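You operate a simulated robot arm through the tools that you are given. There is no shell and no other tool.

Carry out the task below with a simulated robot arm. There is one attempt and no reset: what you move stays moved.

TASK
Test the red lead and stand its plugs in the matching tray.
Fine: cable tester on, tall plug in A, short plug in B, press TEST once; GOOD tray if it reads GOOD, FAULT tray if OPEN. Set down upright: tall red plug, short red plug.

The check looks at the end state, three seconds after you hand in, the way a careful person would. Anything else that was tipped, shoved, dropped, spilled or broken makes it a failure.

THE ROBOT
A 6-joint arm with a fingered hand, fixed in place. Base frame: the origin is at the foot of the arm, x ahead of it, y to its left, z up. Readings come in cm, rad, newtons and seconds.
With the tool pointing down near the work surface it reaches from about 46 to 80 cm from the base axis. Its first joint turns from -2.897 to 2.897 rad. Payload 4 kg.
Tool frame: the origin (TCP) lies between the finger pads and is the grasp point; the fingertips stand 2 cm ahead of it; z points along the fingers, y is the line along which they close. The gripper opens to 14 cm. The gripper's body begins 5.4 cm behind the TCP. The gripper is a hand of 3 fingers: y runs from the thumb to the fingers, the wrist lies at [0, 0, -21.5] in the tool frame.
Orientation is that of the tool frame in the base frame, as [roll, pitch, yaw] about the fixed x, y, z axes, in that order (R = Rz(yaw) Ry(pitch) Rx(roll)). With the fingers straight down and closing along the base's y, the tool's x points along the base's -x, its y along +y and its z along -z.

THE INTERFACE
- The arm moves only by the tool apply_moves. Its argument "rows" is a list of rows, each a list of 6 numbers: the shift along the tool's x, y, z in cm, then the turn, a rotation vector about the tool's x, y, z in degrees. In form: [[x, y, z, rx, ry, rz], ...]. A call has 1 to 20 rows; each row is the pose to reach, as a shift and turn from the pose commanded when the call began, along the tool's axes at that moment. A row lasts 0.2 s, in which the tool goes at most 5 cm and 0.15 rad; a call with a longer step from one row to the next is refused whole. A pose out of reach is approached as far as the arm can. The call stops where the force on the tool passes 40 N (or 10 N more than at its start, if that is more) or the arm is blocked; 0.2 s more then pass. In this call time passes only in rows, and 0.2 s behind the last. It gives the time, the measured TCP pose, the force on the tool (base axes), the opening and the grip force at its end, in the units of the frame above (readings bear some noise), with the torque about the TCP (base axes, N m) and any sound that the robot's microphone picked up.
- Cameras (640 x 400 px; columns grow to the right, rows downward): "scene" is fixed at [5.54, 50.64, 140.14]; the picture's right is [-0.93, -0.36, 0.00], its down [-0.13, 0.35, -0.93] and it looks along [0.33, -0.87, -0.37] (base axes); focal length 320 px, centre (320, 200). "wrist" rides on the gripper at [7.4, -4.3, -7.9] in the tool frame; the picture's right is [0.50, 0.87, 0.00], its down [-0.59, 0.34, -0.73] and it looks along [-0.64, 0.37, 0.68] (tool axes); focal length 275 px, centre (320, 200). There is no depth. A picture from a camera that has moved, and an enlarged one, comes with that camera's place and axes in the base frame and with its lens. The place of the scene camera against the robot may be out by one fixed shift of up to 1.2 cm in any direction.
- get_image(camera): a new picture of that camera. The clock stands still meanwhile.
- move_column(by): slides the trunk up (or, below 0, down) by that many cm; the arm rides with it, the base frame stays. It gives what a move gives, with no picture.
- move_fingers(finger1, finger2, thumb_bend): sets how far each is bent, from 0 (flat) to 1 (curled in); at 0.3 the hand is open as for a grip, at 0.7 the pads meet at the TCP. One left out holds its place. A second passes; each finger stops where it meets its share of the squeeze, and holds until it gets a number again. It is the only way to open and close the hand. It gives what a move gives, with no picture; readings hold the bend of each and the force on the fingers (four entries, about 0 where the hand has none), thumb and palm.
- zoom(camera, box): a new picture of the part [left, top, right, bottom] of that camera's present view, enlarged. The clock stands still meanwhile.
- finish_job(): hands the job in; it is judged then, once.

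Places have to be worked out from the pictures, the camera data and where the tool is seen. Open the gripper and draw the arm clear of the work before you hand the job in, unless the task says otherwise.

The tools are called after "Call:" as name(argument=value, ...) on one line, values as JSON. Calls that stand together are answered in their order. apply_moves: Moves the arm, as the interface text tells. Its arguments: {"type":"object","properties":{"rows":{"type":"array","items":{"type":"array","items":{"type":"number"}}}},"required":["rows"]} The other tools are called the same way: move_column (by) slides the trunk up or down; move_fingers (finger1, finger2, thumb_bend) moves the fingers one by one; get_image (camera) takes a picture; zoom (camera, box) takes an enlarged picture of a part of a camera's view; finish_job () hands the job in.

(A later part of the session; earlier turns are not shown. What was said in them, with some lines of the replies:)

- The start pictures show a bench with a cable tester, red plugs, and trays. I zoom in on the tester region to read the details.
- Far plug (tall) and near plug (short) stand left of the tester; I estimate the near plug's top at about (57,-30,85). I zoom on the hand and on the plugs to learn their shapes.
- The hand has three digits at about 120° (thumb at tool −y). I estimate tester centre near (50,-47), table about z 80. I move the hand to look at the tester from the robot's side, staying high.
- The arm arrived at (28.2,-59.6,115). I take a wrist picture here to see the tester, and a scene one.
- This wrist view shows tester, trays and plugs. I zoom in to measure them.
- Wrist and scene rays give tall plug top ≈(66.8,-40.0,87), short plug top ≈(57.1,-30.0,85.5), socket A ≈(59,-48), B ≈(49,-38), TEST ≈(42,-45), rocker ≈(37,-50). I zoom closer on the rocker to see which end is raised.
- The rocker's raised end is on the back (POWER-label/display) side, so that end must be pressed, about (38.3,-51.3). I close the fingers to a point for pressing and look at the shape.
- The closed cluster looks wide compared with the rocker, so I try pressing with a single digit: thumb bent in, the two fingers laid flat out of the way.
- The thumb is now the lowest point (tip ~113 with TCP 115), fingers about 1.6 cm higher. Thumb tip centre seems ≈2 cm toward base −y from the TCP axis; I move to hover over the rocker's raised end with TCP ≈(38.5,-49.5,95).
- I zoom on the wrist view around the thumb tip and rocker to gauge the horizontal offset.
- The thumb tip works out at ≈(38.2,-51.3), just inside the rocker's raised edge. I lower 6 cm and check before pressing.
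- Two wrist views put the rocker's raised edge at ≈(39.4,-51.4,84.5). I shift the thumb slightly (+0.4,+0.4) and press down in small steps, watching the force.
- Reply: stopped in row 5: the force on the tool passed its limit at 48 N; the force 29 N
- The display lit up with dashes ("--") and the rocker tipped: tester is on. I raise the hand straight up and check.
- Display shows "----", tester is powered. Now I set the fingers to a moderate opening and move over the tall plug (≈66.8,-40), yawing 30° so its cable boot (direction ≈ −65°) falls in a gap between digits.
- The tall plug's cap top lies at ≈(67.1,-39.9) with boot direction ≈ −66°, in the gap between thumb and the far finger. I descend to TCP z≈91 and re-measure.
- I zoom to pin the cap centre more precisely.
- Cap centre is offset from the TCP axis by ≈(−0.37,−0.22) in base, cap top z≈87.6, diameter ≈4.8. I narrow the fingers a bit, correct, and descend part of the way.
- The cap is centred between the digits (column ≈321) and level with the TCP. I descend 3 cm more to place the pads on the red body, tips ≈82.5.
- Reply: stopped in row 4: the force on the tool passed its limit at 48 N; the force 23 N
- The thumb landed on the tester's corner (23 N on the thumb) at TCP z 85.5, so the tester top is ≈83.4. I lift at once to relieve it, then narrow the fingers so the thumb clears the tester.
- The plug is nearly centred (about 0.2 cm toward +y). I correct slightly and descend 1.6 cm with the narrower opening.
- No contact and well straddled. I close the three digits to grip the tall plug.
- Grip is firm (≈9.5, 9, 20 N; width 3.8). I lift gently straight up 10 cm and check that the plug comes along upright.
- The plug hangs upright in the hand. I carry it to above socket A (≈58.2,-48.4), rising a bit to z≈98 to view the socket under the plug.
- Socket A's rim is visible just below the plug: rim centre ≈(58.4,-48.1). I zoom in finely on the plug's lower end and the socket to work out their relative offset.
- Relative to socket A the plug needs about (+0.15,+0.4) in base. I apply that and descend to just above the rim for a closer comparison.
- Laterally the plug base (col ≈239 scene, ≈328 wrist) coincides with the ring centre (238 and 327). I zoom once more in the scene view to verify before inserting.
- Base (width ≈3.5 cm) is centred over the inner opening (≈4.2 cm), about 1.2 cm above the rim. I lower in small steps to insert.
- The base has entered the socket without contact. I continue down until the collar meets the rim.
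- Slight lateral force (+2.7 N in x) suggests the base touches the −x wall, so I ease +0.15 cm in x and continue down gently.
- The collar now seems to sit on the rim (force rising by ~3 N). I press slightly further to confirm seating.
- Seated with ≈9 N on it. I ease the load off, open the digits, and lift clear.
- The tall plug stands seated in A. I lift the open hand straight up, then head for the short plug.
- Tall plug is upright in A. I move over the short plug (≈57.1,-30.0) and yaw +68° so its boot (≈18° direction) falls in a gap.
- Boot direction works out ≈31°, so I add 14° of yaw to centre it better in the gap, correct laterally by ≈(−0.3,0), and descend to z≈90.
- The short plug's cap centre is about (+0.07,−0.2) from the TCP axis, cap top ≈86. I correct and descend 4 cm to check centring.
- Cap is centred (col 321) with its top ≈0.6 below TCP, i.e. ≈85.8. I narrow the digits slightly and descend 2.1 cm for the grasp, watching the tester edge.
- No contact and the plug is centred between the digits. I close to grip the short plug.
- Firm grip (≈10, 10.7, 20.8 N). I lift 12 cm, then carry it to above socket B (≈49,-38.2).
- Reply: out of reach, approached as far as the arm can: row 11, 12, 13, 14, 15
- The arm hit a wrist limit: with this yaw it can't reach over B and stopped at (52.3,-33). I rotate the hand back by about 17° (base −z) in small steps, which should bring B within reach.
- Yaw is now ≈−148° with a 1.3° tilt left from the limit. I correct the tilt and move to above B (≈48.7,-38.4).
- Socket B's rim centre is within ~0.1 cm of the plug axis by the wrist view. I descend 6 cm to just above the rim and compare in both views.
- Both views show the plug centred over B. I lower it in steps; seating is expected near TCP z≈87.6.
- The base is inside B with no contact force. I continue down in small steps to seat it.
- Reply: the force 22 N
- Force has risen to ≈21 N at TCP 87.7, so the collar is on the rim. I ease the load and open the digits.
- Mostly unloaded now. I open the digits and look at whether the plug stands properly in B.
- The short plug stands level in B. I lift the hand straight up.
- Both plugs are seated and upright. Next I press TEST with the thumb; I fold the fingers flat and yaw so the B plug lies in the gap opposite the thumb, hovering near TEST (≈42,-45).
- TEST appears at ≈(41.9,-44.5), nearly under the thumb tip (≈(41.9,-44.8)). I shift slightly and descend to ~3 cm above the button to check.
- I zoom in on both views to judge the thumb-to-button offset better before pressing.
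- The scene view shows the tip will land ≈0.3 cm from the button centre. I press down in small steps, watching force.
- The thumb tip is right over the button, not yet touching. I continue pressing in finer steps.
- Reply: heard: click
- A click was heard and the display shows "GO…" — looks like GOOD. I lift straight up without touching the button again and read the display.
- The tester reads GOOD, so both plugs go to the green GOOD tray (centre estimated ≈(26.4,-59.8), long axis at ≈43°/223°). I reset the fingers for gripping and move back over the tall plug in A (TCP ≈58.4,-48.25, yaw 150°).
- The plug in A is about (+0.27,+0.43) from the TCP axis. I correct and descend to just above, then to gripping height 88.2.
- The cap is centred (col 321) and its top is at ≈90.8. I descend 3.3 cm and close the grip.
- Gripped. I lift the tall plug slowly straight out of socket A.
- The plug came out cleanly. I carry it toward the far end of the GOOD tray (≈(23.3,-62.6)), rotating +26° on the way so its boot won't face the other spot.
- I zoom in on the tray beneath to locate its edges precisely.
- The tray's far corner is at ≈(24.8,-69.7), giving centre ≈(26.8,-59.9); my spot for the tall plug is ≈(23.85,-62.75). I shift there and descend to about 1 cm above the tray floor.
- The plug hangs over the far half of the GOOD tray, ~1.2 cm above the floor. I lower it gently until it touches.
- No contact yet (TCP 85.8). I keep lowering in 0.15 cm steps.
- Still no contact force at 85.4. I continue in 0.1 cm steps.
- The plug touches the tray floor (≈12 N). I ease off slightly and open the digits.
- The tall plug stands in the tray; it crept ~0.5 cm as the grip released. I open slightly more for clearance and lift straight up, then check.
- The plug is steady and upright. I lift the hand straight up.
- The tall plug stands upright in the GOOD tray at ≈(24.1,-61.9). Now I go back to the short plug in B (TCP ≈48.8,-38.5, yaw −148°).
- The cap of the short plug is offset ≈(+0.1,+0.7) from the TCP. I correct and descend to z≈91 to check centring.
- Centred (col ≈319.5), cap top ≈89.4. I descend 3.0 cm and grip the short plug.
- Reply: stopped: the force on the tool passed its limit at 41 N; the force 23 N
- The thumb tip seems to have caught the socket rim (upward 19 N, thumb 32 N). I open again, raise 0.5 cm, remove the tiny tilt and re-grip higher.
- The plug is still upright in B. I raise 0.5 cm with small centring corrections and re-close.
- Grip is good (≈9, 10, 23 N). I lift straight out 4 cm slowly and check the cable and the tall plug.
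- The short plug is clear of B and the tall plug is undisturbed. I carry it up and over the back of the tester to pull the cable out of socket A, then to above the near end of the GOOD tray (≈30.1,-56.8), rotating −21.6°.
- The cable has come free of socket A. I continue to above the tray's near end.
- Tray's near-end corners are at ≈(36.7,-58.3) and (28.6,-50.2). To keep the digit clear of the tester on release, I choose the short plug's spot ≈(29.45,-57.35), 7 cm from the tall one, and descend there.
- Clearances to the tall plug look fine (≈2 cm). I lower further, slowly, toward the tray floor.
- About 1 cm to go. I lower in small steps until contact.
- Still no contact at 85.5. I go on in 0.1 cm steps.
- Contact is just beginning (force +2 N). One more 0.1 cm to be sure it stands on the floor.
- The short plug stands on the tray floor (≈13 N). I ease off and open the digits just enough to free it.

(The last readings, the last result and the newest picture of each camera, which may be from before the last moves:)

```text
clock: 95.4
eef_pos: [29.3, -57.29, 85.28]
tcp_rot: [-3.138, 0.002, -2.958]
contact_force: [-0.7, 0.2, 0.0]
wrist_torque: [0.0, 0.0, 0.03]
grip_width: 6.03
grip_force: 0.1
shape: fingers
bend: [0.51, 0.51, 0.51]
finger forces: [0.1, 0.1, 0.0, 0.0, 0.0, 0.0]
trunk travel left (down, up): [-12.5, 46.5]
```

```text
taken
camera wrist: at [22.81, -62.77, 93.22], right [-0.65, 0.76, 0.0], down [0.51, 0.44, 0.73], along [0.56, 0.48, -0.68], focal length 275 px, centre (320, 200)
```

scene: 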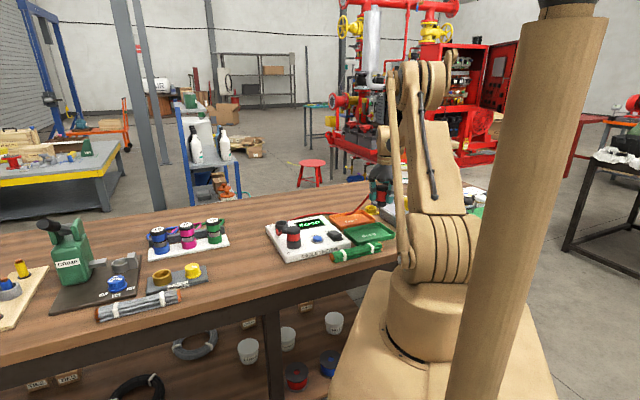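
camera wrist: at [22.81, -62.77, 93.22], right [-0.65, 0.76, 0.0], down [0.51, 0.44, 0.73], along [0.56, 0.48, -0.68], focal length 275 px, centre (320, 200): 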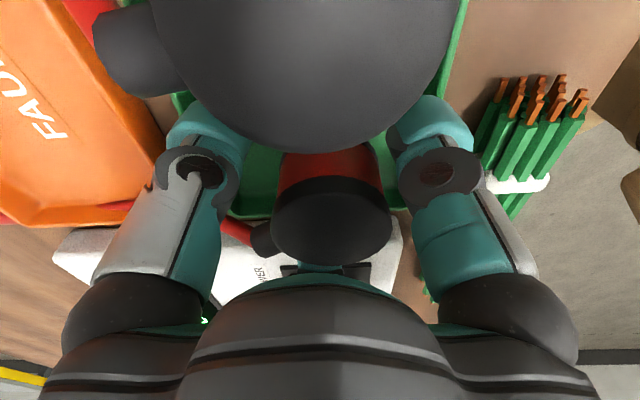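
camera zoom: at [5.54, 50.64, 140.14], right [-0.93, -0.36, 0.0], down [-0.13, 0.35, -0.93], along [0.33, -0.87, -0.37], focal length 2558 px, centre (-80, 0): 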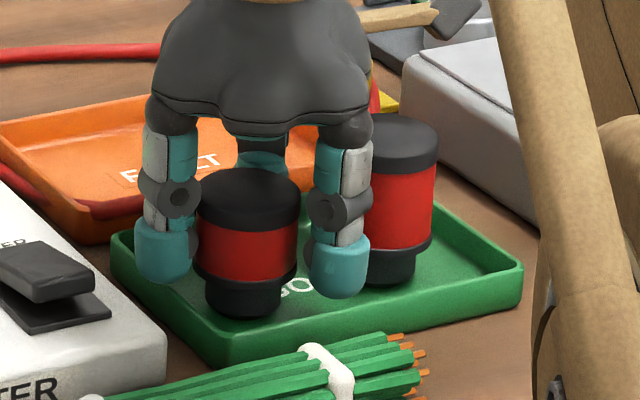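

The short plug stands; it sits ≈0.3 cm to the right of the hand's centre. I recentre the hand by that amount and lift straight up slowly.

Call:
apply_moves(rows=[[0.13, 0.22, 0, 0, 0, 0], [0.13, 0.22, -0.4, 0, 0, 0], [0.13, 0.22, -1.0, 0, 0, 0], [0.13, 0.22, -1.8, 0, 0, 0], [0.13, 0.22, -2.8, 0, 0, 0]])

Call:
zoom(camera="scene", box=[340, 200, 400, 250])

Call:
get_image(camera="wrist")

```text
clock: 96.6
eef_pos: [29.22, -56.91, 88.05]
tcp_rot: [-3.138, 0.001, -2.959]
contact_force: [0.2, 0.4, -0.1]
wrist_torque: [0.01, -0.01, 0.02]
grip_width: 6.02
grip_force: 0.0
shape: fingers
bend: [0.51, 0.51, 0.51]
finger forces: [0.1, 0.0, 0.0, 0.0, 0.0, 0.0]
trunk travel left (down, up): [-12.5, 46.5]
```

```text
8.00 times, centred on (370, 225) of scene
camera zoom: at [5.54, 50.64, 140.14], right [-0.93, -0.36, 0.0], down [-0.13, 0.35, -0.93], along [0.33, -0.87, -0.37], focal length 2558 px, centre (-80, 0)
```

zoom: 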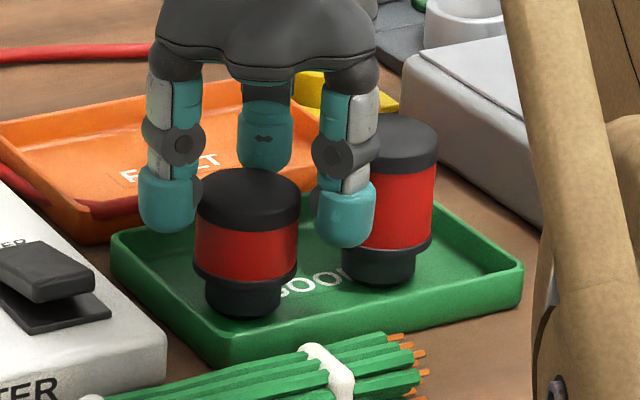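

```text
taken
camera wrist: at [22.66, -62.59, 96.01], right [-0.65, 0.76, 0.0], down [0.51, 0.44, 0.73], along [0.56, 0.48, -0.68], focal length 275 px, centre (320, 200)
```

wrist: 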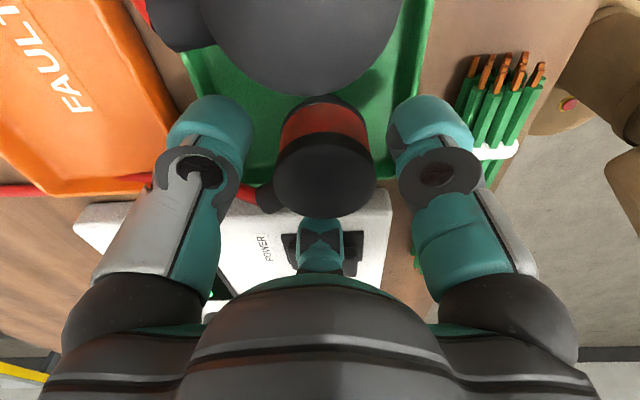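

Both plugs stand upright with the hand rising free. I keep going straight up well clear, then withdraw.

Call:
apply_moves(rows=[[0, 0, -2, 0, 0, 0], [0, 0, -5, 0, 0, 0], [0, 0, -8, 0, 0, 0], [0, 0, -12, 0, 0, 0], [0, 0, -16, 0, 0, 0], [0, 0, -20, 0, 0, 0]])

Call:
move_fingers(finger1=0.3, finger2=0.3, thumb_bend=0.3)

Call:
get_image(camera="scene")

Call:
zoom(camera="scene", box=[250, 180, 430, 270])

Call:
get_image(camera="wrist")

```text
clock: 98.0
eef_pos: [29.07, -56.93, 108.24]
tcp_rot: [-3.137, 0.002, -2.957]
contact_force: [0.0, 0.2, 0.4]
wrist_torque: [0.0, 0.0, 0.01]
grip_width: 6.02
grip_force: 0.1
shape: fingers
bend: [0.51, 0.51, 0.51]
finger forces: [0.1, 0.0, 0.0, 0.0, 0.1, 0.1]
trunk travel left (down, up): [-12.5, 46.5]
```

```text
clock: 99.0
eef_pos: [29.25, -56.88, 108.11]
tcp_rot: [-3.139, 0.003, -2.959]
contact_force: [-0.1, -0.2, -1.0]
wrist_torque: [0.02, -0.03, -0.01]
grip_width: 12.4
grip_force: 0.0
shape: fingers
bend: [0.3, 0.3, 0.3]
finger forces: [0.0, 0.0, 0.0, 0.1, 0.1, 0.0]
trunk travel left (down, up): [-12.5, 46.5]
```

```text
taken
```

scene: 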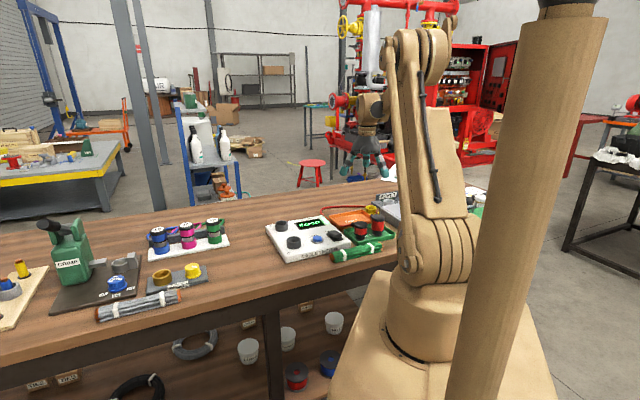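

```text
3.56 times, centred on (340, 225) of scene
camera zoom: at [5.54, 50.64, 140.14], right [-0.93, -0.36, 0.0], down [-0.13, 0.35, -0.93], along [0.33, -0.87, -0.37], focal length 1137 px, centre (249, 111)
```

zoom: 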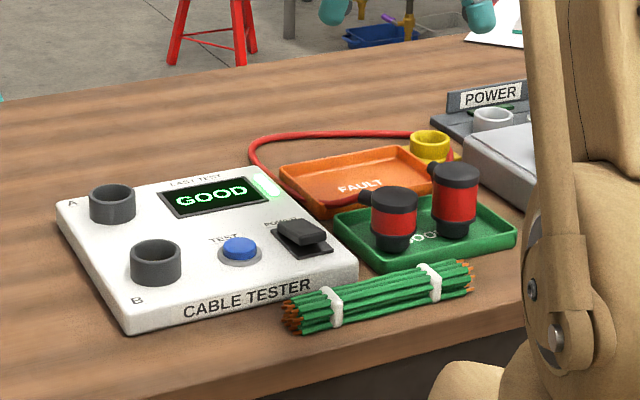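

```text
taken
camera wrist: at [22.76, -62.53, 116.12], right [-0.65, 0.76, 0.0], down [0.51, 0.44, 0.73], along [0.56, 0.48, -0.68], focal length 275 px, centre (320, 200)
```

wrist: 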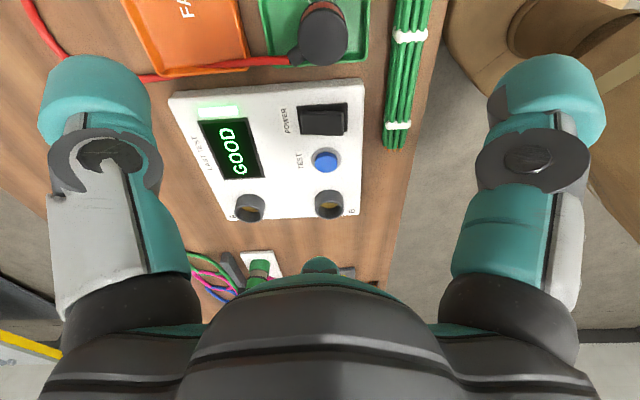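

Both plugs stand in the GOOD tray. I zoom in to verify they're upright and that nothing else moved.

Call:
zoom(camera="scene", box=[320, 180, 440, 270])

Call:
zoom(camera="scene", box=[340, 195, 400, 255])

Call:
zoom(camera="scene", box=[220, 170, 440, 300])

Call:
zoom(camera="scene", box=[0, 190, 240, 340])

```text
4.44 times, centred on (380, 225) of scene
camera zoom: at [5.54, 50.64, 140.14], right [-0.93, -0.36, 0.0], down [-0.13, 0.35, -0.93], along [0.33, -0.87, -0.37], focal length 1421 px, centre (53, 89)
```

zoom: 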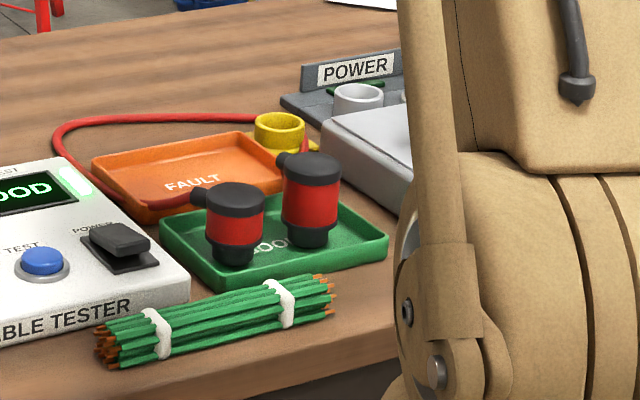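

```text
6.67 times, centred on (370, 225) of scene
camera zoom: at [5.54, 50.64, 140.14], right [-0.93, -0.36, 0.0], down [-0.13, 0.35, -0.93], along [0.33, -0.87, -0.37], focal length 2132 px, centre (-13, 33)
```

zoom: 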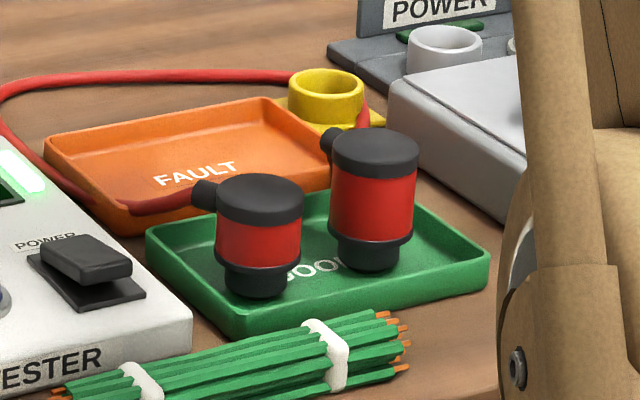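

```text
2.91 times, centred on (330, 235) of scene
camera zoom: at [5.54, 50.64, 140.14], right [-0.93, -0.36, 0.0], down [-0.13, 0.35, -0.93], along [0.33, -0.87, -0.37], focal length 930 px, centre (291, 98)
```

zoom: 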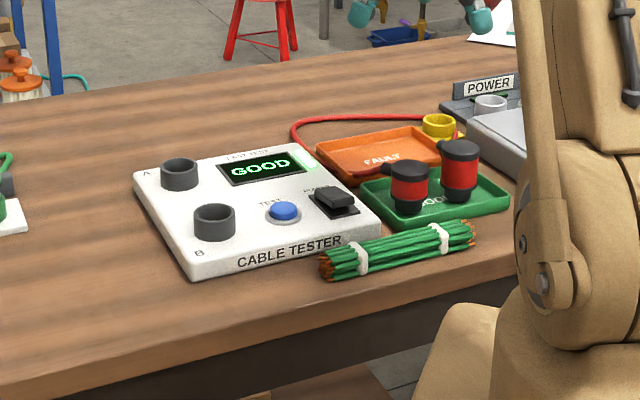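

```text
2.67 times, centred on (120, 265) of scene
camera zoom: at [5.54, 50.64, 140.14], right [-0.93, -0.36, 0.0], down [-0.13, 0.35, -0.93], along [0.33, -0.87, -0.37], focal length 853 px, centre (853, 27)
```

zoom: 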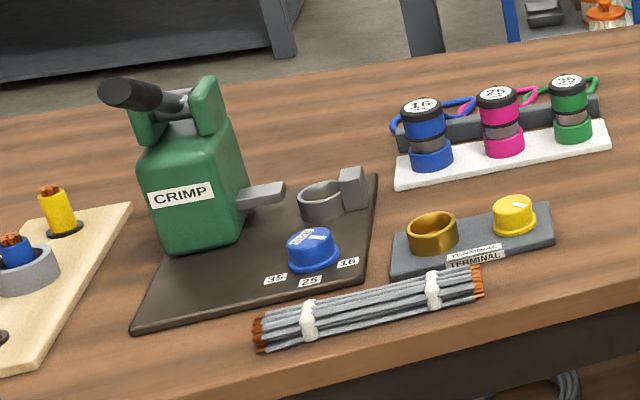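

Both plugs are upright in the GOOD tray, display reads GOOD, and tester, trays, bundle and other items look unmoved. I withdraw the arm up and back toward its start pose.

Call:
apply_moves(rows=[[0, 0, -3, 0, 0, 0], [0, 0, -6, 0, 0, 0], [-1.35, 4.0, -7, 0, 0, 0], [-2.7, 8.0, -8, 0, 0, 0], [-4.05, 12.0, -9, 0, 0, 0], [-5.4, 16.1, -10, 0, 0, 0], [-6.75, 20.1, -10.5, 0, 0, 0], [-8.1, 24.1, -11, 0, 0, 0], [-9.45, 28.2, -11.5, 0, 0, 0], [-10.8, 32.2, -11.5, 0, 0, 0]])

Call:
get_image(camera="scene")

Call:
zoom(camera="scene", box=[320, 180, 440, 270])

```text
clock: 101.2
eef_pos: [33.6, -22.91, 119.6]
tcp_rot: [-3.139, 0.0, -2.956]
contact_force: [-0.2, 0.3, 0.2]
wrist_torque: [-0.04, 0.01, 0.0]
grip_width: 12.41
grip_force: 0.1
shape: fingers
bend: [0.3, 0.3, 0.3]
finger forces: [0.1, 0.1, 0.0, 0.0, 0.1, 0.0]
trunk travel left (down, up): [-12.5, 46.5]
```

```text
taken
```

scene: 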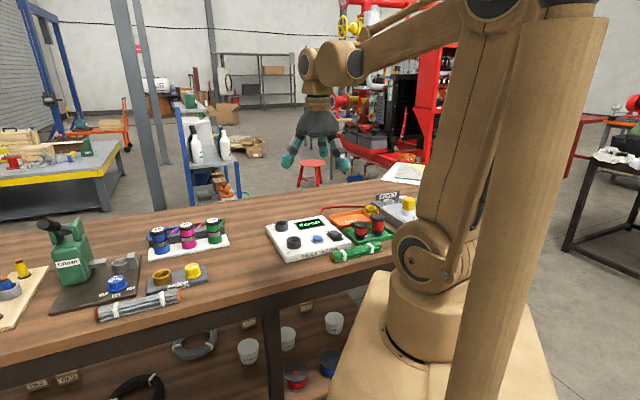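

```text
4.44 times, centred on (380, 225) of scene
camera zoom: at [5.54, 50.64, 140.14], right [-0.93, -0.36, 0.0], down [-0.13, 0.35, -0.93], along [0.33, -0.87, -0.37], focal length 1421 px, centre (53, 89)
```

zoom: 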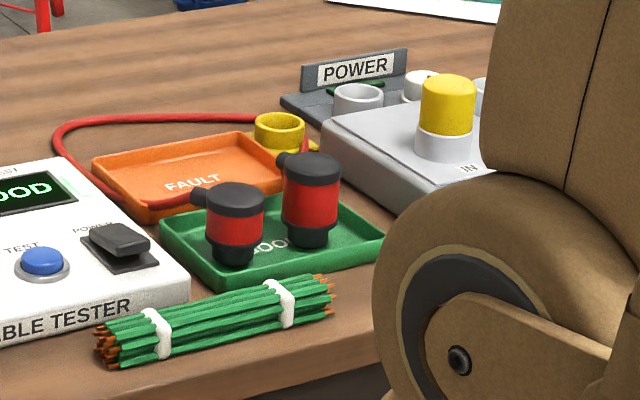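

The arm is back near its start pose with the hand open. Both plugs stand upright in the GOOD tray, the tester is on and reads GOOD, and the surroundings match the opening picture, so I hand the job in.

Call:
finish_job()

```text
The job is handed in.
```

The red lead tested GOOD, and both its plugs are now standing upright in the green GOOD tray. The job is handed in, but I haven't seen the check's verdict.

- **Tester:** I switched it on, put the tall plug in A and the short plug in B, and pressed TEST once. I heard one click and the display read GOOD. I left the tester switched on.
- **Contact:** The thumb touched the tester twice by accident: once on its corner while reaching for the tall plug, and once on the rim of socket B. I backed off both times, and nothing looks moved.
- **Cable:** The lead's cable lies partly across the FAULT tray and near the yellow ring. In the final pictures, neither those nor anything else on the bench looks tipped or shifted.
- **Arm:** The hand is open and the arm is back near its starting position, clear of the work.
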